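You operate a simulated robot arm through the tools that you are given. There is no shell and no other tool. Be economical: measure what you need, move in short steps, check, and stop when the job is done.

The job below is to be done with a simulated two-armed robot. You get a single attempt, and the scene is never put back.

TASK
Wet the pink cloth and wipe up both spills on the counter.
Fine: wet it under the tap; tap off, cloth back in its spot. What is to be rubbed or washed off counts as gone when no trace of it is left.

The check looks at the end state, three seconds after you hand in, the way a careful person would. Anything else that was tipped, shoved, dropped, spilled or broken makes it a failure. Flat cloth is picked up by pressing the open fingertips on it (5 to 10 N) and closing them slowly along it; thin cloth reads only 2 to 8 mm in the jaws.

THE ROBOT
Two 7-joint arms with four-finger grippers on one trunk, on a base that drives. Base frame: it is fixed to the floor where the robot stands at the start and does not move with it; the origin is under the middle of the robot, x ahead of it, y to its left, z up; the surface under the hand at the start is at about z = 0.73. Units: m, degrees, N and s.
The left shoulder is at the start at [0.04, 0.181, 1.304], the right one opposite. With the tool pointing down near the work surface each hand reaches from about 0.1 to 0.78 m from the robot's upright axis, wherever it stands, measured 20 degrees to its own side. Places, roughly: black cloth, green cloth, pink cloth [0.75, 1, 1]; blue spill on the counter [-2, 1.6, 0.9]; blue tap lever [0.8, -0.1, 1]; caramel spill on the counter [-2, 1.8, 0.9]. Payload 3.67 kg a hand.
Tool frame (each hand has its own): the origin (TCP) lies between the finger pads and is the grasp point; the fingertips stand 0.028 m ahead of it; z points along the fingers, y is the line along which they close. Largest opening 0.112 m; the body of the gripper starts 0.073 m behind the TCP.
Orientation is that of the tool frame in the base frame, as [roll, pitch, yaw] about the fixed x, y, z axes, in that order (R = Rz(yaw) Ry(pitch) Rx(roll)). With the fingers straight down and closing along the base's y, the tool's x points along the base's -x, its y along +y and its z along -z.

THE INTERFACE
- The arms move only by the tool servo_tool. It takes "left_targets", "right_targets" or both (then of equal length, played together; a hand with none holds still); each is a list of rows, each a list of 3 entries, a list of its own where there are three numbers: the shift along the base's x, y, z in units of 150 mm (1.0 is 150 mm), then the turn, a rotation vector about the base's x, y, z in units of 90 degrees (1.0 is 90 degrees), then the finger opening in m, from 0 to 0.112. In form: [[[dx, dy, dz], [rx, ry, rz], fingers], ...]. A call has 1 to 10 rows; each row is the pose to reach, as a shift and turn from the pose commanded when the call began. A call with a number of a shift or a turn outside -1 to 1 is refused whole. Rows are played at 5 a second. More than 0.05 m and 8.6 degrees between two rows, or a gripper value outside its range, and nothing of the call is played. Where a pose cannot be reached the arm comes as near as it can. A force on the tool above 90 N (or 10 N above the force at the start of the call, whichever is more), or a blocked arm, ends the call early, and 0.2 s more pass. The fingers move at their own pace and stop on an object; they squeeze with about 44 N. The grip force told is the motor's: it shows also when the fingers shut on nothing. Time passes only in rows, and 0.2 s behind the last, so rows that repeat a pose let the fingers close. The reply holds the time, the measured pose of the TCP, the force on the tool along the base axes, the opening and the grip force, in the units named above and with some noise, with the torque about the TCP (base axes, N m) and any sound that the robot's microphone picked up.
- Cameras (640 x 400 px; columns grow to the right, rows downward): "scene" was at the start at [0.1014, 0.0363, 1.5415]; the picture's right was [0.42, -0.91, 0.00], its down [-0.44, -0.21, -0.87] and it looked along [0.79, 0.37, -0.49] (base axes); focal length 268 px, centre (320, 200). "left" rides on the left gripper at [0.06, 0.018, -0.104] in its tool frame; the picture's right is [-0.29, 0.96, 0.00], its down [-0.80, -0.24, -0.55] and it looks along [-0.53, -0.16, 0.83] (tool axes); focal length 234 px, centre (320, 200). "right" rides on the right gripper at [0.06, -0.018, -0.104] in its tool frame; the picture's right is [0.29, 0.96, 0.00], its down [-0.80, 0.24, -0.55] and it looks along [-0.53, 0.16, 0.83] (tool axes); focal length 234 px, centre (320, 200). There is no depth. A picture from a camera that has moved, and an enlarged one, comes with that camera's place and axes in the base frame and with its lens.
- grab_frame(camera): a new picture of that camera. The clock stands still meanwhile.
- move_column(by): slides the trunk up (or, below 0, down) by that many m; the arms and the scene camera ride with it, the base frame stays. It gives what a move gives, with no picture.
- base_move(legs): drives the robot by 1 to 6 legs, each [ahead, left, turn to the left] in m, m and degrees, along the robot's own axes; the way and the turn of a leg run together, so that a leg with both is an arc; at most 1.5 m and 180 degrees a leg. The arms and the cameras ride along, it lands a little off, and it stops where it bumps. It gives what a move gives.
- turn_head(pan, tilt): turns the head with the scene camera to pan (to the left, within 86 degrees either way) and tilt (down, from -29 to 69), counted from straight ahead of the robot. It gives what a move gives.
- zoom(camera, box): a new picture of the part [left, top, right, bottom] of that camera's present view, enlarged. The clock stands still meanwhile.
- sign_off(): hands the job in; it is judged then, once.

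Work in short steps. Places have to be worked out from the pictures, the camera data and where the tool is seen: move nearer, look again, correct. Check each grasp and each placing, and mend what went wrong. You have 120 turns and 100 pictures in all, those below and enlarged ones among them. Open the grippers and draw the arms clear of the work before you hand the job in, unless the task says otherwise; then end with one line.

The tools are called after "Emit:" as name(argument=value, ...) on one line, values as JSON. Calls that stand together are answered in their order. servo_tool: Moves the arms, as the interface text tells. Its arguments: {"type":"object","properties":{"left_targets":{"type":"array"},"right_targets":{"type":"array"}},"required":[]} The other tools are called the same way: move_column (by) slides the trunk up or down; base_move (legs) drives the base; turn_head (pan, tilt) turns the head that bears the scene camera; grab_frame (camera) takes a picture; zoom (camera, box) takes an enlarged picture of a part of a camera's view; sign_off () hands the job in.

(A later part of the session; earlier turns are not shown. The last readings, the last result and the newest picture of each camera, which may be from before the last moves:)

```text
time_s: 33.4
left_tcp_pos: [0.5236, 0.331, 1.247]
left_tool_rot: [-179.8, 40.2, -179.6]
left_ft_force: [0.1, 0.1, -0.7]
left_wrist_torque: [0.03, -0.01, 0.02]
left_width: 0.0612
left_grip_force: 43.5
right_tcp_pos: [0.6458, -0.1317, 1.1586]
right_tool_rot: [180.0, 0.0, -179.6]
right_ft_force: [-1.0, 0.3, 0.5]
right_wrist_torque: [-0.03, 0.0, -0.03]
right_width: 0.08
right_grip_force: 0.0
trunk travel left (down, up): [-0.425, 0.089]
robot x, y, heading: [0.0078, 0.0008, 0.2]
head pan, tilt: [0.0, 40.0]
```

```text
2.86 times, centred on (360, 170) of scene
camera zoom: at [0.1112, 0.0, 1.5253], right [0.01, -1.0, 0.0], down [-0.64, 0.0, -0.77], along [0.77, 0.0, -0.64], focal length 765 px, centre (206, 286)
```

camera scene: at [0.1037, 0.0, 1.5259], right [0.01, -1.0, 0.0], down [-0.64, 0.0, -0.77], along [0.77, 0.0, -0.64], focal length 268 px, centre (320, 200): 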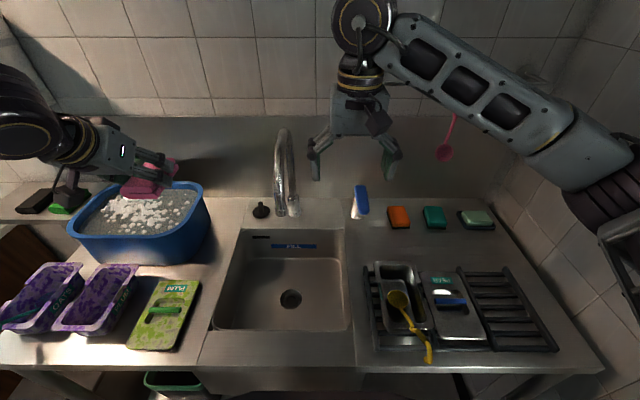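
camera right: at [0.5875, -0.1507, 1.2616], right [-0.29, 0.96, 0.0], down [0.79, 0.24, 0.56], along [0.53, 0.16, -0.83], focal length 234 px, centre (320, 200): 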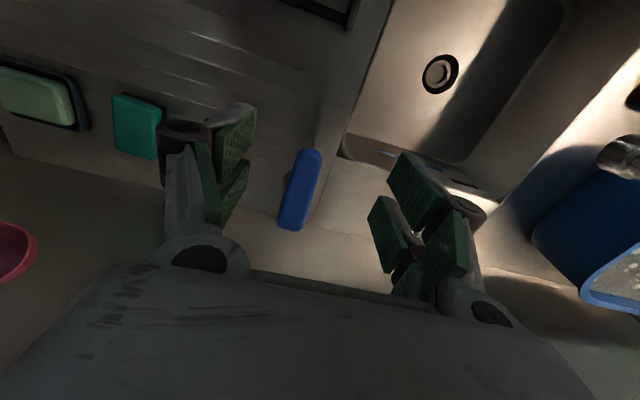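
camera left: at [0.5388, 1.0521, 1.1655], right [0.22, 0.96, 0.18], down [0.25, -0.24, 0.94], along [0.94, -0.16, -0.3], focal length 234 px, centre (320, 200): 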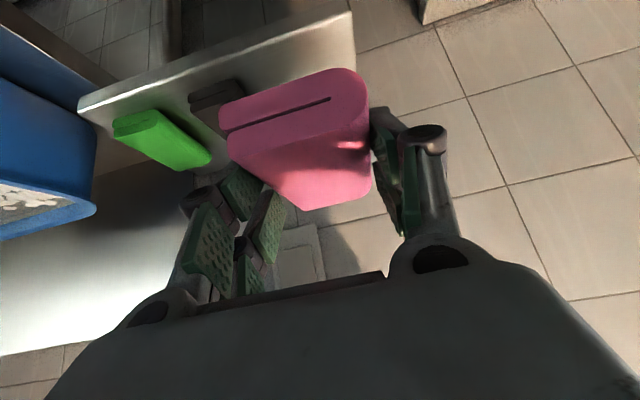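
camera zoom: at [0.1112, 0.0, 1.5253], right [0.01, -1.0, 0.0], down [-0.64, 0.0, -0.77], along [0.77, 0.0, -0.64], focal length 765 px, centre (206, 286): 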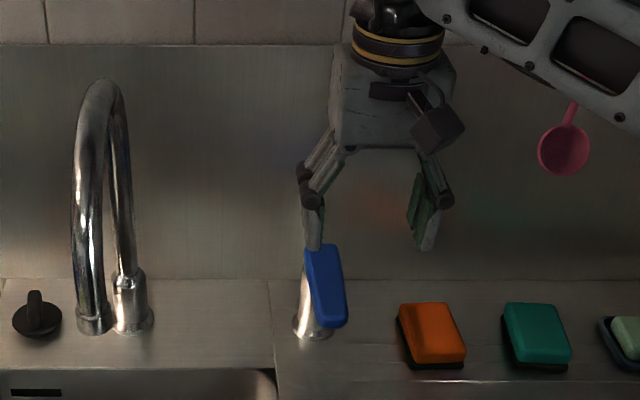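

Lever refined: front end (0.70,-0.13,0.985). Before opening the water I bring the pad in front of the outlet, staying clear of the spout.

Emit:
servo_tool(left_targets=[[[-0.2, -0.2, 0], [0, 0, 0], 0.0], [[-0.4, -0.4, 0], [0, 0, 0], 0.0], [[-0.6, -0.6, 0], [0, 0, 0], 0.0], [[-0.7, -0.8, -0.1], [0, 0, 0], 0.0], [[-0.7, -1.0, -0.3], [0, 0, 0], 0.0], [[-0.7, -1.0, -0.6], [0, 0, 0], 0.0], [[-0.7, -1.0, -0.6], [0, 0, 0], 0.0]])

Emit:
servo_tool(left_targets=[[[0.0, -0.2, -0.15], [0, 0, 0], 0.0], [[0.0, -0.4, -0.4], [0, 0, 0], 0.0], [[0.0, -0.57, -0.65], [0, 0, 0], 0.0], [[0.0, -0.57, -0.95], [0, 0, 0], 0.0], [[0.0, -0.57, -0.95], [0, 0, 0], 0.0]])

Emit:
grab_frame(camera="scene")

Emit:
grab_frame(camera="left")

```text
time_s: 35.0
left_tcp_pos: [0.47, 0.1646, 1.1643]
left_tool_rot: [-179.9, 40.2, -179.6]
left_ft_force: [0.2, 0.2, -0.8]
left_wrist_torque: [0.0, -0.01, -0.01]
left_width: 0.0611
left_grip_force: 44.3
left hand out of reach, approached as far as the arm can: row 3, 4, 5, 6, 7
right_tcp_pos: [0.646, -0.1306, 1.1592]
right_tool_rot: [179.9, 0.1, -179.6]
right_ft_force: [-0.7, 0.4, 0.1]
right_wrist_torque: [-0.01, -0.03, -0.01]
right_width: 0.0799
right_grip_force: 0.1
trunk travel left (down, up): [-0.425, 0.089]
robot x, y, heading: [0.0066, 0.0019, 0.3]
head pan, tilt: [0.0, 40.0]
```

```text
time_s: 36.2
left_tcp_pos: [0.4709, 0.0912, 1.0287]
left_tool_rot: [-179.8, 40.3, -179.6]
left_ft_force: [0.5, 0.1, -0.8]
left_wrist_torque: [0.03, -0.01, -0.02]
left_width: 0.0609
left_grip_force: 44.2
left hand out of reach, approached as far as the arm can: row 4, 5
right_tcp_pos: [0.6461, -0.1308, 1.1598]
right_tool_rot: [180.0, 0.1, -179.6]
right_ft_force: [-0.2, -0.8, 0.0]
right_wrist_torque: [0.01, -0.07, 0.01]
right_width: 0.0802
right_grip_force: 0.0
trunk travel left (down, up): [-0.425, 0.089]
robot x, y, heading: [0.0055, 0.0032, 0.1]
head pan, tilt: [0.0, 40.0]
```

```text
65 pictures are left
camera scene: at [0.1111, 0.0001, 1.5254], right [0.01, -1.0, 0.0], down [-0.64, 0.0, -0.77], along [0.77, 0.0, -0.64], focal length 268 px, centre (320, 200)
```

scene: 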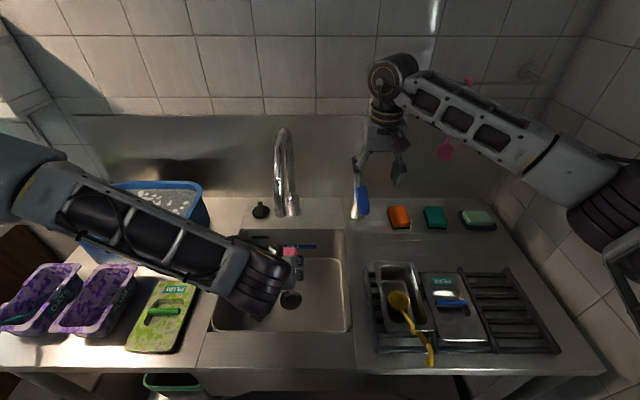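

```text
64 pictures are left
camera left: at [0.3583, 0.1074, 1.0701], right [0.22, 0.96, 0.18], down [0.25, -0.24, 0.94], along [0.94, -0.16, -0.29], focal length 234 px, centre (320, 200)
```

left: 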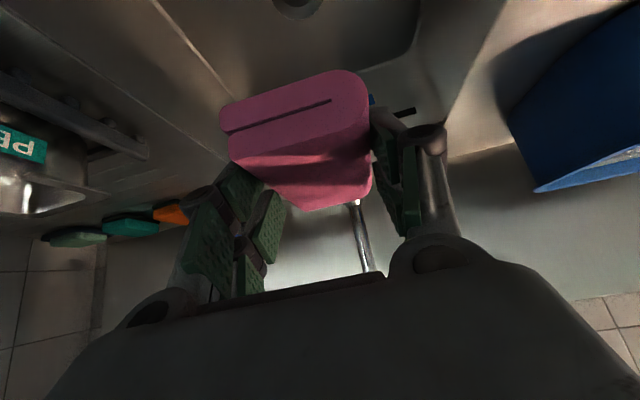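

Now the pad moves forward under the outlet, at TCP (0.57, 0.094, 0.985).

Emit:
servo_tool(left_targets=[[[0.2, 0.02, -0.1], [0, 0, 0], 0.0], [[0.4, 0.02, -0.2], [0, 0, 0], 0.0], [[0.667, 0.02, -0.29], [0, 0, 0], 0.0], [[0.667, 0.02, -0.29], [0, 0, 0], 0.0]])

Emit:
zoom(camera="scene", box=[200, 110, 420, 310])

Emit:
grab_frame(camera="left")

```text
time_s: 37.2
left_tcp_pos: [0.5634, 0.1195, 1.0032]
left_tool_rot: [-179.9, 40.1, -179.7]
left_ft_force: [0.5, 0.0, -0.2]
left_wrist_torque: [-0.01, 0.02, -0.03]
left_width: 0.0612
left_grip_force: 44.4
left hand out of reach, approached as far as the arm can: row 1, 2, 3, 4
right_tcp_pos: [0.6456, -0.1312, 1.1594]
right_tool_rot: [180.0, 0.1, -179.6]
right_ft_force: [0.4, -0.2, -0.7]
right_wrist_torque: [-0.01, -0.01, 0.01]
right_width: 0.0798
right_grip_force: 0.0
trunk travel left (down, up): [-0.425, 0.089]
robot x, y, heading: [0.0076, 0.0028, 0.3]
head pan, tilt: [0.0, 40.0]
```

```text
2.00 times, centred on (310, 210) of scene
camera zoom: at [0.112, 0.0001, 1.5252], right [0.01, -1.0, 0.0], down [-0.64, 0.0, -0.77], along [0.77, 0.0, -0.64], focal length 536 px, centre (340, 180)
```

zoom: 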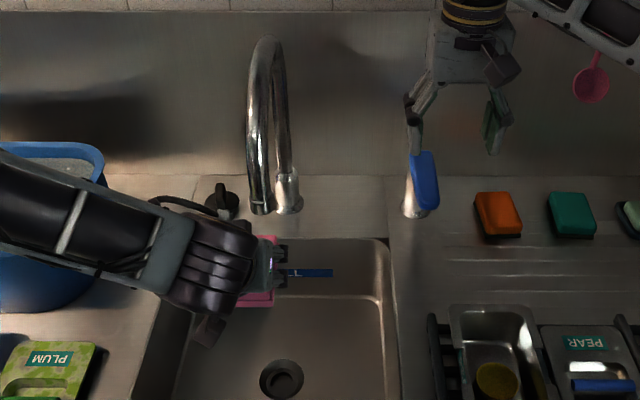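

```text
62 pictures are left
camera left: at [0.4511, 0.137, 1.043], right [0.22, 0.96, 0.18], down [0.25, -0.24, 0.94], along [0.94, -0.16, -0.29], focal length 234 px, centre (320, 200)
```

left: 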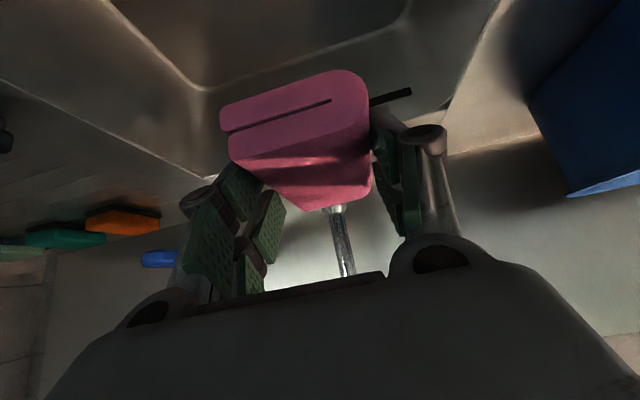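

The left wrist is at a limit (stopped at y=0.12). Shifting the base 0.08 m right gives it better reach; nothing is in the way of either hand at these heights.

Emit:
base_move(legs=[[0, -0.08, 0]])

Emit:
servo_tool(left_targets=[[[0.0, 0.2, 0], [0, 0, 0], 0.0], [[0.04, 0.36, -0.1], [0, 0, 0], 0.0], [[0.04, 0.36, -0.1], [0, 0, 0], 0.0]])

```text
time_s: 38.3
left_tcp_pos: [0.5646, 0.043, 1.0033]
left_tool_rot: [-179.7, 40.2, -179.5]
left_ft_force: [-0.3, 0.7, -0.4]
left_wrist_torque: [-0.01, 0.03, -0.01]
left_width: 0.0611
left_grip_force: 43.9
right_tcp_pos: [0.6473, -0.2067, 1.159]
right_tool_rot: [-180.0, 0.2, -179.6]
right_ft_force: [0.1, 0.1, -0.2]
right_wrist_torque: [-0.03, -0.01, -0.02]
right_width: 0.08
right_grip_force: 0.0
trunk travel left (down, up): [-0.425, 0.089]
robot x, y, heading: [0.0085, -0.0769, 0.5]
head pan, tilt: [0.0, 40.0]
```

```text
time_s: 39.1
left_tcp_pos: [0.5688, 0.0922, 0.9883]
left_tool_rot: [-180.0, 40.1, -179.7]
left_ft_force: [0.2, -0.4, 0.5]
left_wrist_torque: [0.06, 0.01, 0.04]
left_width: 0.0609
left_grip_force: 44.4
right_tcp_pos: [0.6468, -0.2127, 1.1596]
right_tool_rot: [179.8, 0.1, -179.6]
right_ft_force: [-0.2, 0.6, -0.2]
right_wrist_torque: [0.07, 0.05, 0.0]
right_width: 0.0801
right_grip_force: 0.0
trunk travel left (down, up): [-0.425, 0.089]
robot x, y, heading: [0.0073, -0.0829, 0.4]
head pan, tilt: [0.0, 40.0]
```

The pad is now centred under the outlet. I move the right hand over the lever's front end.

Emit:
servo_tool(right_targets=[[[0.15, 0.2, 0], [0, 0, 0], 0.08], [[0.3, 0.4, -0.1], [0, 0, 0], 0.08], [[0.455, 0.545, -0.3], [0, 0, 0], 0.08], [[0.455, 0.545, -0.5], [0, 0, 0], 0.08], [[0.455, 0.545, -0.6], [0, 0, 0], 0.08], [[0.455, 0.545, -0.6], [0, 0, 0], 0.08]])

Emit:
grab_frame(camera="right")

Emit:
zoom(camera="scene", box=[200, 110, 420, 310])

```text
time_s: 40.5
left_tcp_pos: [0.5691, 0.0954, 0.9878]
left_tool_rot: [-179.9, 40.2, -179.4]
left_ft_force: [-0.4, 0.3, -0.1]
left_wrist_torque: [-0.03, 0.03, 0.0]
left_width: 0.0611
left_grip_force: 43.8
right_tcp_pos: [0.7162, -0.1271, 1.0678]
right_tool_rot: [180.0, 0.0, -179.4]
right_ft_force: [0.1, 0.6, 0.4]
right_wrist_torque: [0.0, -0.02, -0.02]
right_width: 0.0799
right_grip_force: 0.1
trunk travel left (down, up): [-0.425, 0.089]
robot x, y, heading: [0.0109, -0.0789, 0.7]
head pan, tilt: [0.0, 40.0]
```

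```text
61 pictures are left
camera right: at [0.6581, -0.147, 1.1711], right [-0.3, 0.96, 0.0], down [0.79, 0.25, 0.56], along [0.53, 0.16, -0.83], focal length 234 px, centre (320, 200)
```

right: 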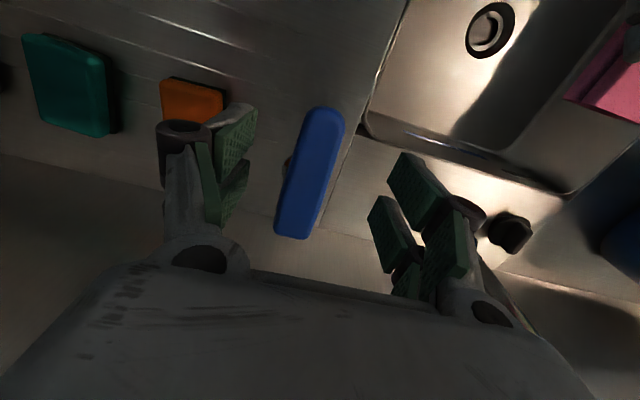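

```text
2.00 times, centred on (310, 210) of scene
camera zoom: at [0.1125, -0.0784, 1.5252], right [0.01, -1.0, 0.0], down [-0.64, 0.0, -0.77], along [0.77, 0.0, -0.64], focal length 536 px, centre (340, 180)
```

zoom: 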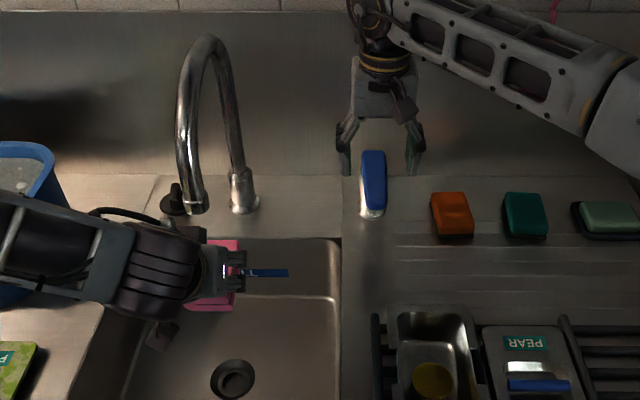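

The paddle lies between the open fingers. I descend around its front end.

Emit:
servo_tool(right_targets=[[[0, -0.02, -0.2], [0, 0, 0], 0.08], [[0, -0.02, -0.4], [0, 0, 0], 0.08], [[0, -0.02, -0.48], [0, 0, 0], 0.08], [[0, -0.02, -0.48], [0, 0, 0], 0.08]])

Emit:
servo_tool(right_targets=[[[0, 0, 0], [0, 0, 0], 0.07], [[0, 0, 0], [0, 0, 0], 0.06], [[0, 0, 0], [0, 0, 0], 0.05], [[0, 0, 0], [0, 0, 0], 0.04], [[0, 0, 0], [0, 0, 0], 0.03], [[0, 0, 0], [0, 0, 0], 0.02], [[0, 0, 0], [0, 0, 0], 0.01], [[0, 0, 0], [0, 0, 0], 0.0]])

Emit:
grab_frame(camera="right")

```text
time_s: 41.5
left_tcp_pos: [0.5684, 0.0939, 0.988]
left_tool_rot: [-179.9, 40.2, -179.6]
left_ft_force: [0.0, 0.5, -0.9]
left_wrist_torque: [-0.02, -0.01, 0.02]
left_width: 0.0608
left_grip_force: 43.8
right_tcp_pos: [0.7151, -0.1293, 0.998]
right_tool_rot: [179.9, 0.0, -179.5]
right_ft_force: [0.2, 0.0, 0.5]
right_wrist_torque: [0.0, 0.0, 0.05]
right_width: 0.0801
right_grip_force: 0.0
trunk travel left (down, up): [-0.425, 0.089]
robot x, y, heading: [0.0088, -0.0751, 0.3]
head pan, tilt: [0.0, 40.0]
```

```text
time_s: 43.3
left_tcp_pos: [0.568, 0.0952, 0.9875]
left_tool_rot: [-179.8, 40.1, -179.5]
left_ft_force: [-0.4, -0.9, -1.1]
left_wrist_torque: [0.0, 0.04, 0.01]
left_width: 0.061
left_grip_force: 44.0
right_tcp_pos: [0.7159, -0.1314, 0.9973]
right_tool_rot: [179.8, 0.2, -179.6]
right_ft_force: [-1.3, 2.2, -0.1]
right_wrist_torque: [0.26, 0.05, 0.21]
right_width: 0.0352
right_grip_force: 44.8
trunk travel left (down, up): [-0.425, 0.089]
robot x, y, heading: [0.009, -0.0752, 0.2]
head pan, tilt: [0.0, 40.0]
```

```text
59 pictures are left
camera right: at [0.6569, -0.1498, 1.1008], right [-0.3, 0.96, 0.0], down [0.79, 0.25, 0.56], along [0.53, 0.16, -0.83], focal length 234 px, centre (320, 200)
```

right: 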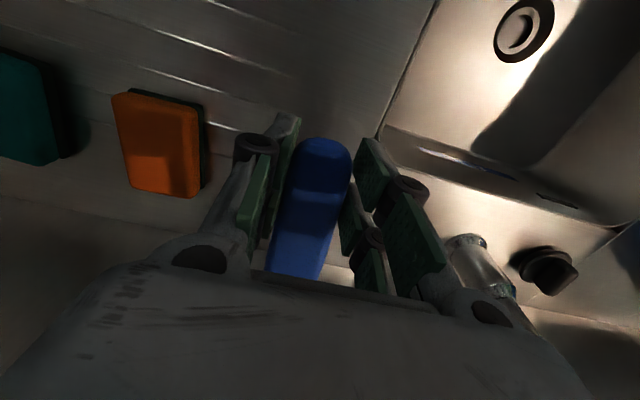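

The lever is gripped (35 mm). I try lifting its front end gently about the post.

Emit:
servo_tool(right_targets=[[[0, 0, 0.04], [0, 0.05, 0], 0.0], [[0.0, 0, 0.08], [0, 0.1, 0], 0.0], [[0.01, 0, 0.12], [0, 0.15, 0], 0.0], [[0.01, 0, 0.12], [0, 0.15, 0], 0.0]])

Emit:
grab_frame(camera="scene")

```text
time_s: 44.3
left_tcp_pos: [0.5713, 0.0949, 0.986]
left_tool_rot: [-179.7, 39.9, -179.5]
left_ft_force: [0.5, 0.3, -0.5]
left_wrist_torque: [0.01, 0.04, 0.0]
left_width: 0.0611
left_grip_force: 44.0
right_tcp_pos: [0.7177, -0.1292, 1.0093]
right_tool_rot: [179.8, -13.9, -179.3]
right_ft_force: [-1.9, 7.4, -41.5]
right_wrist_torque: [0.22, 0.91, 0.66]
right_width: 0.0356
right_grip_force: 45.1
trunk travel left (down, up): [-0.425, 0.089]
robot x, y, heading: [0.0108, -0.0761, 0.4]
head pan, tilt: [0.0, 40.0]
```

```text
58 pictures are left
camera scene: at [0.1177, -0.0787, 1.5247], right [0.01, -1.0, 0.0], down [-0.65, 0.0, -0.76], along [0.76, 0.01, -0.65], focal length 268 px, centre (320, 200)
```

scene: 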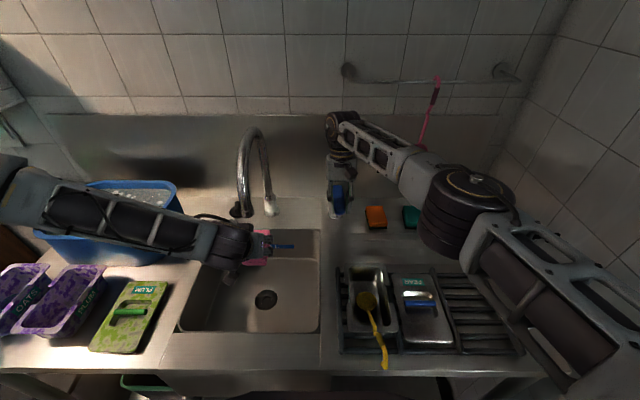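

Lifting meets 41 N with no water, so it does not lift. I lower back and try a small sideways swing about the vertical post.

Emit:
servo_tool(right_targets=[[[0, 0, -0.06], [0, -0.075, 0], 0.0], [[-0.01, 0, -0.12], [0, -0.15, 0], 0.0], [[-0.01, 0, -0.12], [0, -0.15, 0], 0.0]])

Emit:
servo_tool(right_targets=[[[0, -0.05, 0], [0, 0, 0.07], 0.0], [[0.0, -0.1, 0], [0, 0, 0.14], 0.0], [[0.0, -0.1, 0], [0, 0, 0.14], 0.0]])

Emit:
zoom(camera="scene", box=[200, 110, 420, 310])

```text
time_s: 45.1
left_tcp_pos: [0.566, 0.0953, 0.9905]
left_tool_rot: [-179.7, 40.3, -179.5]
left_ft_force: [0.9, 1.3, -0.2]
left_wrist_torque: [0.03, -0.01, -0.01]
left_width: 0.0611
left_grip_force: 43.9
right_tcp_pos: [0.7145, -0.1302, 1.0069]
right_tool_rot: [179.9, 1.1, -179.9]
right_ft_force: [-0.9, 3.1, 38.4]
right_wrist_torque: [0.21, -0.97, 0.19]
right_width: 0.0363
right_grip_force: 45.2
trunk travel left (down, up): [-0.425, 0.089]
robot x, y, heading: [0.0093, -0.078, 0.4]
head pan, tilt: [0.0, 40.0]
```

```text
time_s: 45.9
left_tcp_pos: [0.5679, 0.0948, 0.99]
left_tool_rot: [-179.8, 40.2, -179.6]
left_ft_force: [-0.2, 0.1, 0.2]
left_wrist_torque: [0.04, 0.03, 0.03]
left_width: 0.0611
left_grip_force: 44.2
right_tcp_pos: [0.7153, -0.1461, 1.0013]
right_tool_rot: [-179.9, 0.5, -167.1]
right_ft_force: [12.0, -1.9, 31.0]
right_wrist_torque: [0.32, -1.13, -0.33]
right_width: 0.0355
right_grip_force: 45.3
trunk travel left (down, up): [-0.425, 0.089]
robot x, y, heading: [0.0073, -0.0753, 0.7]
head pan, tilt: [0.0, 40.0]
```

```text
2.00 times, centred on (310, 210) of scene
camera zoom: at [0.1105, -0.0791, 1.5254], right [0.01, -1.0, 0.0], down [-0.64, 0.0, -0.77], along [0.77, 0.0, -0.64], focal length 536 px, centre (340, 180)
```

zoom: 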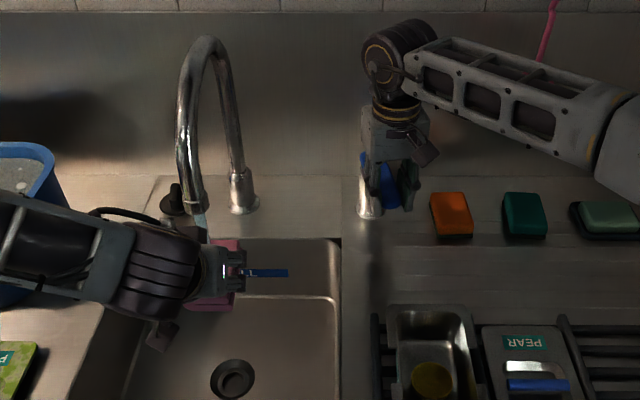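

The lever swings freely toward −y and a pale streak appears below the outlet. I zoom in to see if water runs.

Emit:
zoom(camera="scene", box=[230, 180, 310, 260])

```text
5.00 times, centred on (270, 220) of scene
camera zoom: at [0.1105, -0.0791, 1.5254], right [0.01, -1.0, 0.0], down [-0.64, 0.0, -0.77], along [0.77, 0.0, -0.64], focal length 1339 px, centre (570, 100)
```

zoom: 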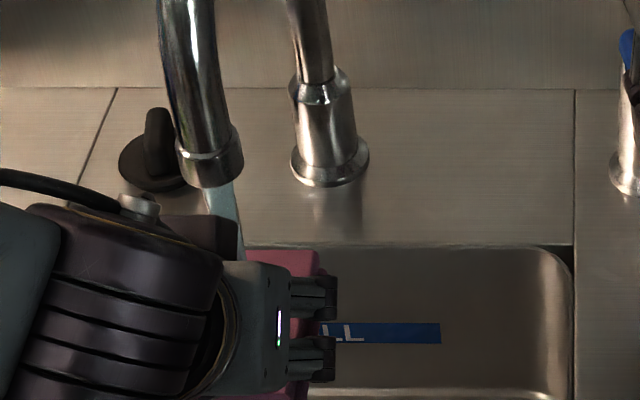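

Water is running onto the pad. I move the pad slowly about under the stream to soak it, then look.

Emit:
servo_tool(left_targets=[[[0, 0, 0], [0, 0, 0], 0.0], [[-0.08, 0, 0], [0, 0, 0], 0.0], [[-0.16, 0, 0], [0, 0, 0], 0.0], [[-0.16, 0, 0], [0, 0, 0], 0.0], [[-0.08, 0.06, 0], [0, 0, 0], 0.0], [[0, 0.06, 0], [0, 0, 0], 0.0], [[0, -0.06, 0], [0, 0, 0], 0.0], [[0.1, -0.06, 0], [0, 0, 0], 0.0], [[0.1, 0, 0], [0, 0, 0], 0.0], [[0, 0, 0], [0, 0, 0], 0.0]])

Emit:
grab_frame(camera="left")

Emit:
grab_frame(camera="scene")

```text
time_s: 48.1
left_tcp_pos: [0.5694, 0.0964, 0.9886]
left_tool_rot: [-179.9, 40.2, -179.5]
left_ft_force: [0.1, 0.1, -1.1]
left_wrist_torque: [-0.01, 0.0, 0.01]
left_width: 0.0611
left_grip_force: 43.8
right_tcp_pos: [0.7154, -0.1455, 0.9991]
right_tool_rot: [-179.9, 0.2, -166.9]
right_ft_force: [13.6, -0.5, 28.4]
right_wrist_torque: [0.35, -0.88, -0.35]
right_width: 0.035
right_grip_force: 45.0
trunk travel left (down, up): [-0.425, 0.089]
robot x, y, heading: [0.0114, -0.0765, 0.5]
head pan, tilt: [0.0, 40.0]
```

```text
55 pictures are left
camera left: at [0.4558, 0.1123, 1.0282], right [0.21, 0.96, 0.18], down [0.25, -0.24, 0.94], along [0.94, -0.15, -0.29], focal length 234 px, centre (320, 200)
```

left: 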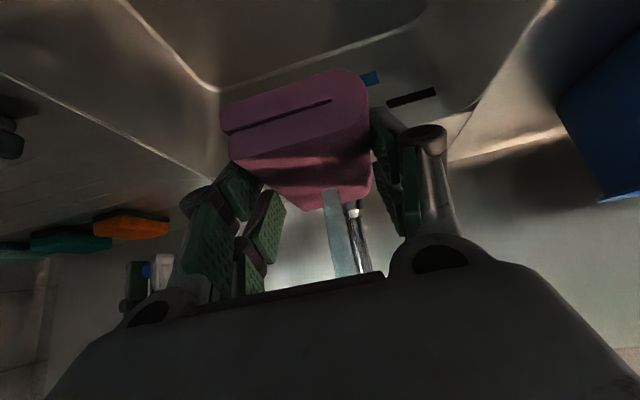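

```text
54 pictures are left
camera scene: at [0.1108, -0.0789, 1.5254], right [0.01, -1.0, 0.0], down [-0.64, 0.0, -0.77], along [0.77, 0.0, -0.64], focal length 268 px, centre (320, 200)
```

scene: 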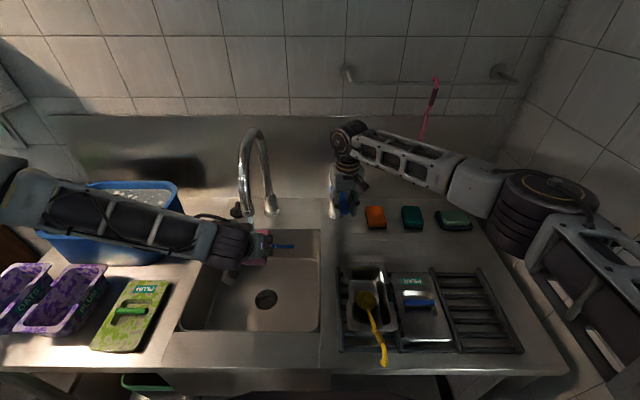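

The pad is visibly darker (wet) and the stream lands on it. I swing the lever back to shut the tap.

Emit:
servo_tool(right_targets=[[[0, 0.03, 0.02], [0, 0, -0.05], 0.0], [[0, 0.07, 0.02], [0, 0, -0.1], 0.0], [[0.0, 0.115, 0.02], [0, 0, -0.15], 0.0], [[0.0, 0.115, 0.02], [0, 0, -0.15], 0.0]])

Emit:
grab_frame(camera="left")

Emit:
zoom(camera="scene", box=[200, 110, 420, 310])

```text
time_s: 49.1
left_tcp_pos: [0.5688, 0.0979, 0.9892]
left_tool_rot: [-179.8, 40.1, -179.5]
left_ft_force: [0.1, 0.9, -0.2]
left_wrist_torque: [0.01, 0.01, 0.02]
left_width: 0.0612
left_grip_force: 44.2
right_tcp_pos: [0.7128, -0.1276, 0.9999]
right_tool_rot: [179.9, 0.1, 179.6]
right_ft_force: [-3.4, 7.2, 13.6]
right_wrist_torque: [0.53, 0.32, 0.63]
right_width: 0.0353
right_grip_force: 44.6
trunk travel left (down, up): [-0.425, 0.089]
robot x, y, heading: [0.0083, -0.0762, 0.4]
head pan, tilt: [0.0, 40.0]
```

```text
53 pictures are left
camera left: at [0.4551, 0.1131, 1.0281], right [0.21, 0.96, 0.18], down [0.25, -0.24, 0.94], along [0.94, -0.15, -0.29], focal length 234 px, centre (320, 200)
```

left: 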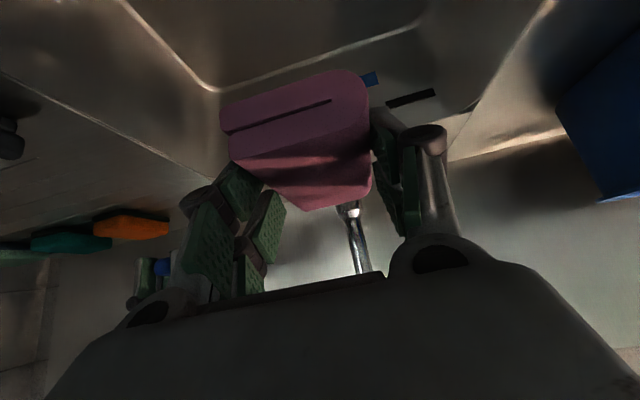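

```text
2.00 times, centred on (310, 210) of scene
camera zoom: at [0.1101, -0.0779, 1.5254], right [0.01, -1.0, 0.0], down [-0.64, 0.0, -0.77], along [0.77, 0.0, -0.64], focal length 536 px, centre (340, 180)
```

zoom: 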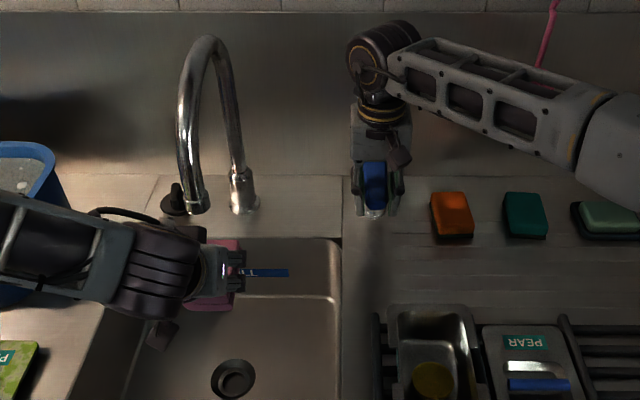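

Water has stopped. I release the lever and raise the right hand straight up and back.

Emit:
servo_tool(right_targets=[[[0, 0, 0], [0, 0, 0], 0.03], [[0, 0, 0], [0, 0, 0], 0.06], [[0, 0, 0], [0, 0, 0], 0.09], [[0, 0, 0.3], [0, 0, 0], 0.09], [[0, 0, 0.6], [0, 0, 0], 0.09], [[-0.2, 0, 0.85], [0, 0, 0], 0.09], [[-0.5, 0, 0.95], [0, 0, 0], 0.09], [[-0.8, 0, 1.0], [0, 0, 0], 0.09], [[-1.0, -0.15, 1.0], [0, 0, 0], 0.09], [[-1.0, -0.15, 1.0], [0, 0, 0], 0.09]])

Emit:
zoom(camera="scene", box=[200, 110, 420, 310])

```text
time_s: 51.3
left_tcp_pos: [0.5707, 0.095, 0.9867]
left_tool_rot: [-179.8, 40.1, -179.5]
left_ft_force: [0.1, 0.2, -0.2]
left_wrist_torque: [-0.02, 0.02, 0.02]
left_width: 0.0611
left_grip_force: 44.2
right_tcp_pos: [0.565, -0.1503, 1.1491]
right_tool_rot: [180.0, 0.0, 179.5]
right_ft_force: [0.8, -0.4, -0.9]
right_wrist_torque: [-0.01, 0.02, -0.03]
right_width: 0.0898
right_grip_force: 0.1
trunk travel left (down, up): [-0.425, 0.089]
robot x, y, heading: [0.0066, -0.0779, 0.2]
head pan, tilt: [0.0, 40.0]
```

```text
2.00 times, centred on (310, 210) of scene
camera zoom: at [0.1131, -0.0783, 1.5252], right [0.01, -1.0, 0.0], down [-0.64, 0.0, -0.77], along [0.77, 0.0, -0.64], focal length 536 px, centre (340, 180)
```

zoom: 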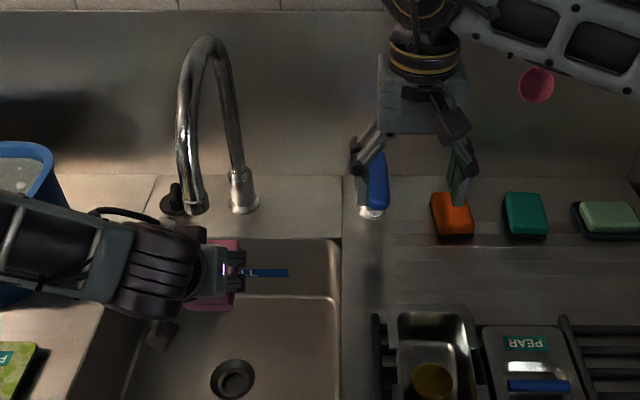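

Lever is back in its original place. I pull the wet pad back out from under the spout, raise it, then back away from the counter.

Emit:
servo_tool(left_targets=[[[-0.2, 0.0, 0], [0, 0, 0], 0.0], [[-0.4, 0.05, 0.05], [0, 0, 0], 0.0], [[-0.6, 0.1, 0.15], [0, 0, 0], 0.0], [[-0.67, 0.2, 0.4], [0, 0, 0], 0.0], [[-0.67, 0.4, 0.65], [0, 0, 0], 0.0], [[-0.67, 0.6, 0.85], [0, 0, 0], 0.0], [[-0.67, 0.8, 1.0], [0, 0, 0], 0.0]])

Emit:
base_move(legs=[[-0.75, 0, 0], [0, 1.0, 0], [0, 0, 90]])

Emit:
turn_head(pan=70, tilt=30)

Emit:
grab_frame(camera="scene")

```text
time_s: 52.9
left_tcp_pos: [0.4849, 0.2178, 1.138]
left_tool_rot: [-179.7, 40.2, -179.5]
left_ft_force: [0.6, 0.0, -0.8]
left_wrist_torque: [0.0, -0.02, -0.02]
left_width: 0.0611
left_grip_force: 43.9
left hand out of reach, approached as far as the arm can: row 5, 6, 7
right_tcp_pos: [0.5637, -0.1493, 1.1498]
right_tool_rot: [179.9, 0.2, 179.5]
right_ft_force: [0.8, 0.1, 0.9]
right_wrist_torque: [0.01, -0.05, -0.01]
right_width: 0.0901
right_grip_force: 0.0
trunk travel left (down, up): [-0.425, 0.089]
robot x, y, heading: [0.0065, -0.0763, 0.4]
head pan, tilt: [0.0, 40.0]
```

```text
time_s: 55.6
left_tcp_pos: [0.0794, 0.2516, 1.1433]
left_tool_rot: [180.0, 40.4, -176.6]
left_ft_force: [-0.5, 0.1, 0.0]
left_wrist_torque: [0.03, 0.0, 0.04]
left_width: 0.0608
left_grip_force: 44.5
right_tcp_pos: [0.1821, -0.1109, 1.1547]
right_tool_rot: [179.8, 0.4, -177.3]
right_ft_force: [-1.0, -0.3, 0.1]
right_wrist_torque: [0.05, -0.06, 0.0]
right_width: 0.0901
right_grip_force: 0.0
trunk travel left (down, up): [-0.425, 0.089]
robot x, y, heading: [-0.3747, -0.0619, 3.4]
head pan, tilt: [0.0, 40.0]
stopped in leg 1: the robot was blocked; the commanded pose is now the measured one
```

```text
time_s: 57.0
left_tcp_pos: [0.0868, 0.2572, 1.1392]
left_tool_rot: [-179.8, 40.1, -176.3]
left_ft_force: [0.0, 0.1, -0.5]
left_wrist_torque: [0.01, -0.02, 0.01]
left_width: 0.0609
left_grip_force: 44.1
right_tcp_pos: [0.1878, -0.1054, 1.15]
right_tool_rot: [180.0, 0.1, -177.2]
right_ft_force: [0.4, -0.1, -0.2]
right_wrist_torque: [-0.02, 0.02, -0.04]
right_width: 0.0902
right_grip_force: 0.1
trunk travel left (down, up): [-0.425, 0.089]
robot x, y, heading: [-0.3766, -0.0606, 3.7]
head pan, tilt: [70.0, 30.0]
```

```text
50 pictures are left
camera scene: at [-0.3282, 0.0227, 1.5405], right [0.96, -0.28, 0.0], down [-0.14, -0.48, -0.87], along [0.24, 0.83, -0.5], focal length 268 px, centre (320, 200)
```

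scene: 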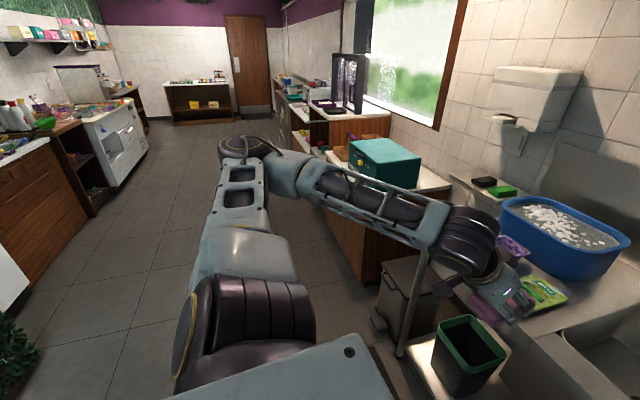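

Something behind blocked the base at x=-0.38. I go slightly ahead and sideways left along the clear aisle, then turn.

Emit:
base_move(legs=[[0.06, 0, -3.5], [0, 0.5, 0], [0, 0.5, 0]])

Emit:
turn_head(pan=86, tilt=35)

Emit:
grab_frame(camera="scene")

```text
time_s: 63.1
left_tcp_pos: [0.158, 1.222, 1.1409]
left_tool_rot: [-179.8, 40.1, -179.8]
left_ft_force: [0.7, 1.0, -1.2]
left_wrist_torque: [0.01, -0.01, 0.01]
left_width: 0.0613
left_grip_force: 44.3
right_tcp_pos: [0.2397, 0.8542, 1.1503]
right_tool_rot: [179.9, 0.2, 179.4]
right_ft_force: [-0.1, -0.2, 0.5]
right_wrist_torque: [0.0, 0.04, 0.02]
right_width: 0.0903
right_grip_force: 0.0
trunk travel left (down, up): [-0.425, 0.089]
robot x, y, heading: [-0.3167, 0.9296, 0.3]
head pan, tilt: [70.0, 30.0]
```

```text
time_s: 63.9
left_tcp_pos: [0.1587, 1.2202, 1.1395]
left_tool_rot: [-179.8, 40.1, -179.7]
left_ft_force: [0.2, -0.6, -1.2]
left_wrist_torque: [0.02, 0.0, -0.02]
left_width: 0.0613
left_grip_force: 43.9
right_tcp_pos: [0.2394, 0.8534, 1.1505]
right_tool_rot: [179.9, 0.1, 179.4]
right_ft_force: [0.2, 0.5, 0.9]
right_wrist_torque: [-0.02, -0.02, 0.01]
right_width: 0.0901
right_grip_force: 0.1
trunk travel left (down, up): [-0.425, 0.089]
robot x, y, heading: [-0.3168, 0.9322, 0.2]
head pan, tilt: [85.9, 35.0]
```

```text
49 pictures are left
camera scene: at [-0.2931, 1.0151, 1.5328], right [1.0, -0.07, 0.0], down [-0.04, -0.57, -0.82], along [0.05, 0.82, -0.57], focal length 268 px, centre (320, 200)
```

scene: 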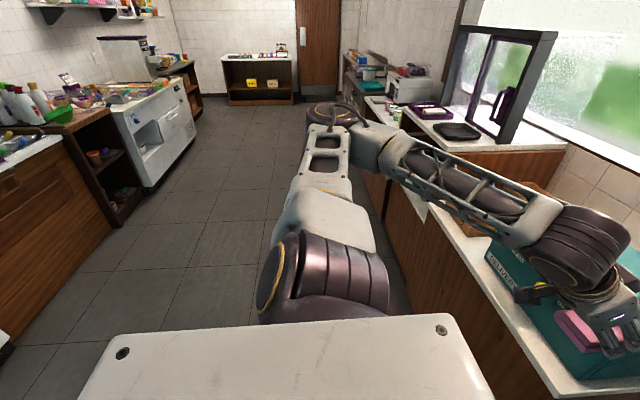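

Aisle is clear. I move back and left a bit, then turn 90° left and look at the opposite counter.

Emit:
base_move(legs=[[-0.2, 0.3, 0], [0, 0, 45], [0, 0, 45]])

Emit:
turn_head(pan=70, tilt=30)

Emit:
grab_frame(camera="scene")

```text
time_s: 70.7
left_tcp_pos: [-0.8094, 1.7009, 1.1404]
left_tool_rot: [-179.8, 40.1, -89.9]
left_ft_force: [0.2, 0.6, -0.9]
left_wrist_torque: [0.01, 0.02, 0.02]
left_width: 0.061
left_grip_force: 44.5
right_tcp_pos: [-0.4397, 1.7817, 1.1503]
right_tool_rot: [179.9, 0.0, -90.8]
right_ft_force: [-0.4, -0.4, -0.5]
right_wrist_torque: [0.01, -0.01, 0.04]
right_width: 0.0899
right_grip_force: 0.1
trunk travel left (down, up): [-0.425, 0.089]
robot x, y, heading: [-0.5109, 1.2231, 90.1]
head pan, tilt: [85.9, 35.0]
```

```text
time_s: 71.5
left_tcp_pos: [-0.8083, 1.7009, 1.1398]
left_tool_rot: [-179.9, 40.0, -90.0]
left_ft_force: [0.0, 0.5, 0.2]
left_wrist_torque: [-0.02, 0.0, 0.01]
left_width: 0.0613
left_grip_force: 43.6
right_tcp_pos: [-0.4408, 1.7807, 1.1493]
right_tool_rot: [179.9, 0.1, -90.9]
right_ft_force: [0.2, 0.8, 0.1]
right_wrist_torque: [0.0, 0.0, 0.01]
right_width: 0.09
right_grip_force: 0.0
trunk travel left (down, up): [-0.425, 0.089]
robot x, y, heading: [-0.5168, 1.2273, 90.2]
head pan, tilt: [70.0, 30.0]
```

```text
48 pictures are left
camera scene: at [-0.6032, 1.2725, 1.5406], right [0.34, 0.94, 0.0], down [0.47, -0.17, -0.87], along [-0.81, 0.29, -0.5], focal length 268 px, centre (320, 200)
```

scene: 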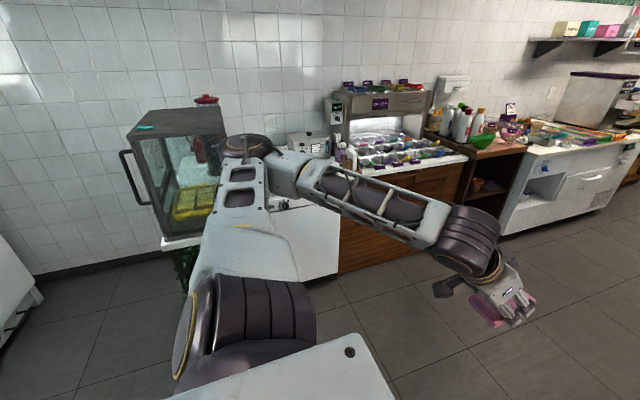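

The spill area is hidden behind the forearm. I turn to face that counter and look.

Emit:
base_move(legs=[[0.5, 0.1, 0], [0, 0, 45], [0, 0, 45]])

Emit:
turn_head(pan=0, tilt=25)

Emit:
grab_frame(camera="scene")

```text
time_s: 79.0
left_tcp_pos: [-1.0948, 1.425, 1.1399]
left_tool_rot: [-179.9, 40.2, 0.7]
left_ft_force: [-0.3, -0.9, -0.7]
left_wrist_torque: [0.02, -0.01, 0.01]
left_width: 0.0614
left_grip_force: 43.8
right_tcp_pos: [-1.1777, 1.7923, 1.1507]
right_tool_rot: [179.9, 0.2, -0.2]
right_ft_force: [0.3, 0.6, -0.5]
right_wrist_torque: [-0.02, 0.01, 0.0]
right_width: 0.0902
right_grip_force: 0.1
trunk travel left (down, up): [-0.425, 0.089]
robot x, y, heading: [-0.6217, 1.7218, -179.1]
head pan, tilt: [70.0, 30.0]
```

```text
time_s: 80.5
left_tcp_pos: [-1.0953, 1.4241, 1.1396]
left_tool_rot: [-180.0, 40.1, 0.8]
left_ft_force: [0.2, 0.6, -0.5]
left_wrist_torque: [-0.02, -0.02, -0.01]
left_width: 0.061
left_grip_force: 43.8
right_tcp_pos: [-1.1779, 1.7921, 1.1513]
right_tool_rot: [179.9, 0.1, -0.2]
right_ft_force: [-0.2, -0.4, -0.5]
right_wrist_torque: [-0.05, 0.02, 0.01]
right_width: 0.0902
right_grip_force: 0.1
trunk travel left (down, up): [-0.425, 0.089]
robot x, y, heading: [-0.6158, 1.7218, -179.2]
head pan, tilt: [0.0, 25.0]
```

```text
47 pictures are left
camera scene: at [-0.7342, 1.7175, 1.5486], right [-0.01, 1.0, 0.0], down [0.42, 0.01, -0.91], along [-0.91, -0.01, -0.42], focal length 268 px, centre (320, 200)
```

scene: 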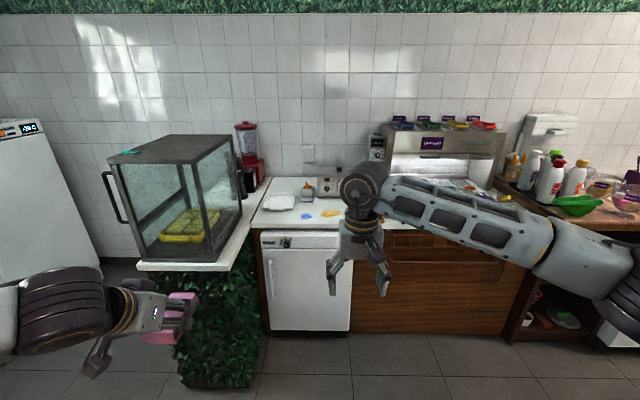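

Now I see the blue and caramel spills on the white counter. I zoom in.

Emit:
zoom(camera="scene", box=[230, 150, 390, 250])

```text
4.00 times, centred on (310, 200) of scene
camera zoom: at [-0.7342, 1.7175, 1.5486], right [-0.01, 1.0, 0.0], down [0.42, 0.01, -0.91], along [-0.91, -0.01, -0.42], focal length 1071 px, centre (360, 200)
```

zoom: 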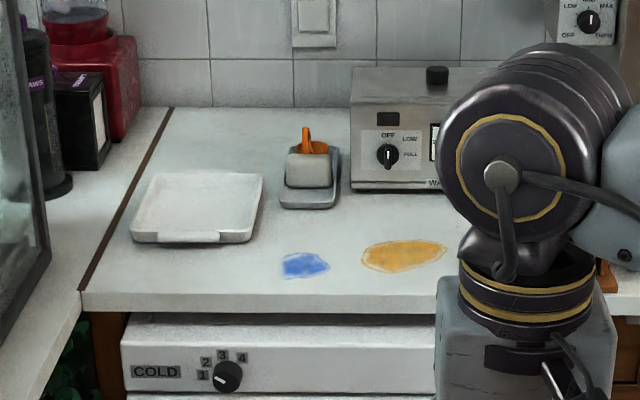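

Blue spill ≈ x −1.90…−1.98, y 1.60…1.665; caramel ≈ x −1.92…−2.01, y 1.70…1.82; counter front x≈−1.85; tray lies at y<1.57, x<−2.0. I retract the right hand, then drive to about (−1.40, 2.03).

Emit:
servo_tool(right_targets=[[[0.3, 0, 0.1], [0, 0, 0], 0.09], [[0.6, 0, 0.3], [0, 0, 0], 0.09], [[0.9, 0.0, 0.5], [0, 0, 0], 0.09], [[1.0, 0.1, 0.8], [0, 0, 0], 0.09], [[1.0, 0.1, 0.8], [0, 0, 0], 0.09]])

Emit:
base_move(legs=[[0, -0.31, -0.8], [0.4, 0, 0], [0.2, 0, 0]])

Emit:
turn_head(pan=25, tilt=40)

Emit:
grab_frame(camera="scene")

```text
refused: row 2 steps farther than a row can; nothing moved
```

```text
time_s: 86.0
left_tcp_pos: [-1.699, 1.7341, 1.1402]
left_tool_rot: [-179.8, 40.2, 0.0]
left_ft_force: [0.5, 0.2, -0.9]
left_wrist_torque: [0.0, 0.03, -0.03]
left_width: 0.061
left_grip_force: 43.9
right_tcp_pos: [-1.7785, 2.1025, 1.1513]
right_tool_rot: [179.9, 0.3, -0.8]
right_ft_force: [0.3, 0.1, 1.1]
right_wrist_torque: [-0.03, 0.01, -0.01]
right_width: 0.0901
right_grip_force: 0.1
trunk travel left (down, up): [-0.425, 0.089]
robot x, y, heading: [-1.2211, 2.0264, -179.8]
head pan, tilt: [0.0, 25.0]
```

```text
time_s: 86.8
left_tcp_pos: [-1.7008, 1.7345, 1.1403]
left_tool_rot: [-179.8, 40.1, 0.1]
left_ft_force: [-0.1, 0.3, -0.1]
left_wrist_torque: [-0.01, 0.0, -0.01]
left_width: 0.0615
left_grip_force: 43.7
right_tcp_pos: [-1.7802, 2.1021, 1.1506]
right_tool_rot: [179.9, 0.1, -0.8]
right_ft_force: [0.5, 0.2, 0.3]
right_wrist_torque: [-0.01, -0.01, -0.01]
right_width: 0.0903
right_grip_force: 0.1
trunk travel left (down, up): [-0.425, 0.089]
robot x, y, heading: [-1.2235, 2.0245, -179.7]
head pan, tilt: [25.0, 40.0]
```

```text
45 pictures are left
camera scene: at [-1.3211, 1.9872, 1.5253], right [-0.42, 0.91, 0.0], down [0.58, 0.27, -0.77], along [-0.69, -0.32, -0.64], focal length 268 px, centre (320, 200)
```

scene: 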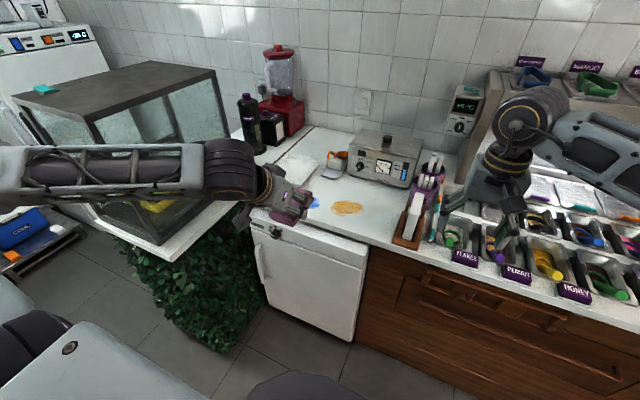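

The right hand hovers over the toppings, so I retract it and raise it first; then I shift the base a little to (−1.32, 2.08), keeping the left elbow clear of the glass cabinet.

Emit:
servo_tool(right_targets=[[[0.0, 0, 0.25], [0, 0, 0], 0.09], [[0.1, 0, 0.5], [0, 0, 0], 0.09], [[0.3, 0.0, 0.7], [0, 0, 0], 0.09], [[0.55, 0.0, 0.85], [0, 0, 0], 0.09], [[0.8, 0.0, 1.0], [0, 0, 0], 0.09], [[1.0, 0.0, 1.0], [0, 0, 0], 0.09]])

Emit:
base_move(legs=[[0.1, -0.055, 0]])

Emit:
grab_frame(camera="scene")

Emit:
grab_frame(camera="left")

```text
time_s: 88.2
left_tcp_pos: [-1.7003, 1.7346, 1.1396]
left_tool_rot: [-179.8, 40.2, -0.1]
left_ft_force: [-0.8, 0.0, -1.0]
left_wrist_torque: [0.01, 0.0, -0.01]
left_width: 0.0611
left_grip_force: 43.9
right_tcp_pos: [-1.6281, 2.1032, 1.3004]
right_tool_rot: [179.9, 0.0, -0.8]
right_ft_force: [0.0, 0.3, 0.7]
right_wrist_torque: [0.0, -0.01, 0.03]
right_width: 0.0899
right_grip_force: 0.0
trunk travel left (down, up): [-0.425, 0.089]
robot x, y, heading: [-1.2237, 2.0266, -179.7]
head pan, tilt: [25.0, 40.0]
```

```text
time_s: 89.5
left_tcp_pos: [-1.8008, 1.7889, 1.1403]
left_tool_rot: [-179.8, 40.2, 0.0]
left_ft_force: [-0.3, 0.0, -1.1]
left_wrist_torque: [-0.01, -0.01, 0.01]
left_width: 0.0611
left_grip_force: 44.2
right_tcp_pos: [-1.7301, 2.1585, 1.2995]
right_tool_rot: [179.9, 0.2, -0.8]
right_ft_force: [0.9, 0.3, -0.1]
right_wrist_torque: [-0.02, -0.03, -0.02]
right_width: 0.0902
right_grip_force: 0.0
trunk travel left (down, up): [-0.425, 0.089]
robot x, y, heading: [-1.3245, 2.0857, -179.7]
head pan, tilt: [25.0, 40.0]
```

```text
44 pictures are left
camera scene: at [-1.421, 2.0424, 1.5253], right [-0.42, 0.91, 0.0], down [0.58, 0.27, -0.77], along [-0.69, -0.32, -0.64], focal length 268 px, centre (320, 200)
```

scene: 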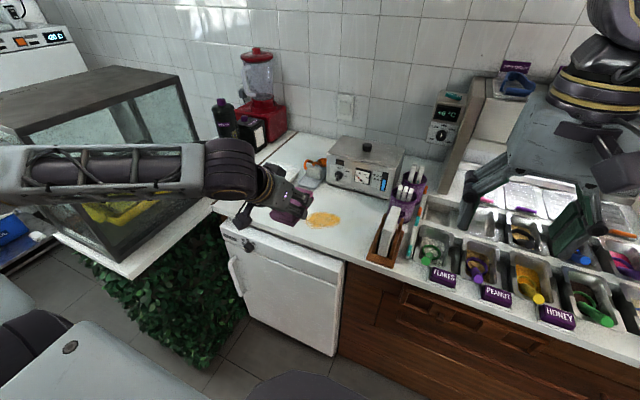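

```text
43 pictures are left
camera left: at [-1.6879, 1.7708, 1.1802], right [-0.22, -0.96, 0.18], down [-0.25, 0.24, 0.94], along [-0.94, 0.16, -0.29], focal length 234 px, centre (320, 200)
```

left: 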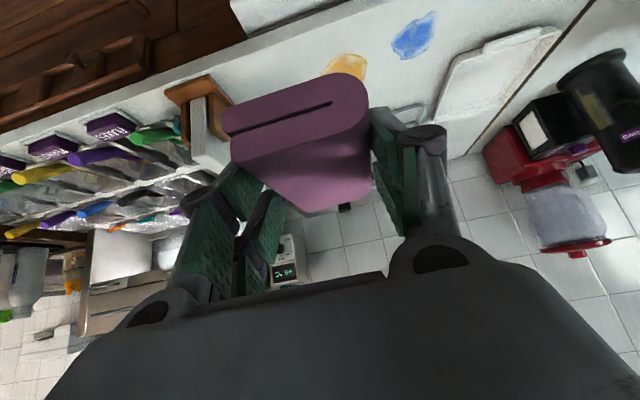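

Combining views, counter z≈0.88, blue centre ≈(−1.98,1.635), caramel ≈(−2.01,1.77). I bring the pad above the blue spill.

Emit:
servo_tool(left_targets=[[[-0.2, -0.2, 0], [0, 0, 0], 0.0], [[-0.4, -0.4, -0.1], [0, 0, 0], 0.0], [[-0.6, -0.6, -0.2], [0, 0, 0], 0.0], [[-0.8, -0.8, -0.35], [0, 0, 0], 0.0], [[-0.95, -0.99, -0.5], [0, 0, 0], 0.0], [[-1.0, -0.99, -0.75], [0, 0, 0], 0.0], [[-1.0, -0.99, -0.95], [0, 0, 0], 0.0], [[-1.0, -0.99, -0.95], [0, 0, 0], 0.0]])

Emit:
grab_frame(camera="scene")

Emit:
grab_frame(camera="left")

```text
time_s: 91.3
left_tcp_pos: [-1.9526, 1.6402, 0.9989]
left_tool_rot: [-179.8, 40.2, -0.1]
left_ft_force: [-0.2, 0.4, -0.5]
left_wrist_torque: [0.02, -0.02, 0.02]
left_width: 0.0608
left_grip_force: 43.7
right_tcp_pos: [-1.7306, 2.1583, 1.3004]
right_tool_rot: [179.9, 0.2, -0.8]
right_ft_force: [-0.3, 0.1, -0.1]
right_wrist_torque: [-0.01, 0.01, -0.01]
right_width: 0.09
right_grip_force: 0.0
trunk travel left (down, up): [-0.425, 0.089]
robot x, y, heading: [-1.3269, 2.0799, -180.1]
head pan, tilt: [25.0, 40.0]
```

```text
42 pictures are left
camera scene: at [-1.4216, 2.0429, 1.5253], right [-0.42, 0.91, 0.0], down [0.58, 0.27, -0.77], along [-0.69, -0.32, -0.64], focal length 268 px, centre (320, 200)
```

scene: 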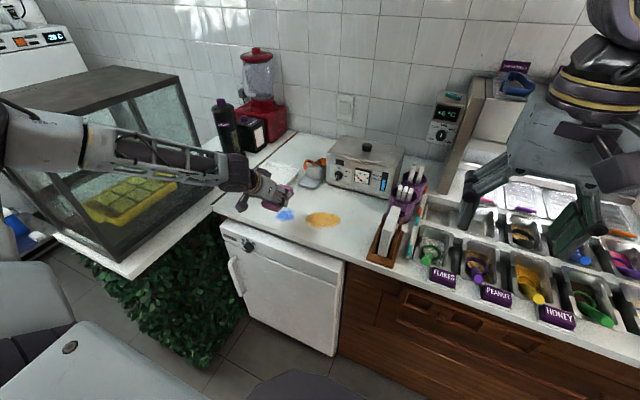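

```text
41 pictures are left
camera left: at [-1.8388, 1.6209, 1.0388], right [-0.22, -0.96, 0.18], down [-0.25, 0.24, 0.94], along [-0.94, 0.16, -0.29], focal length 234 px, centre (320, 200)
```

left: 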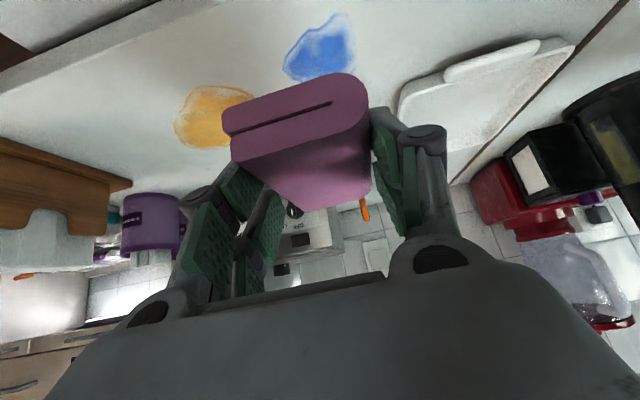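

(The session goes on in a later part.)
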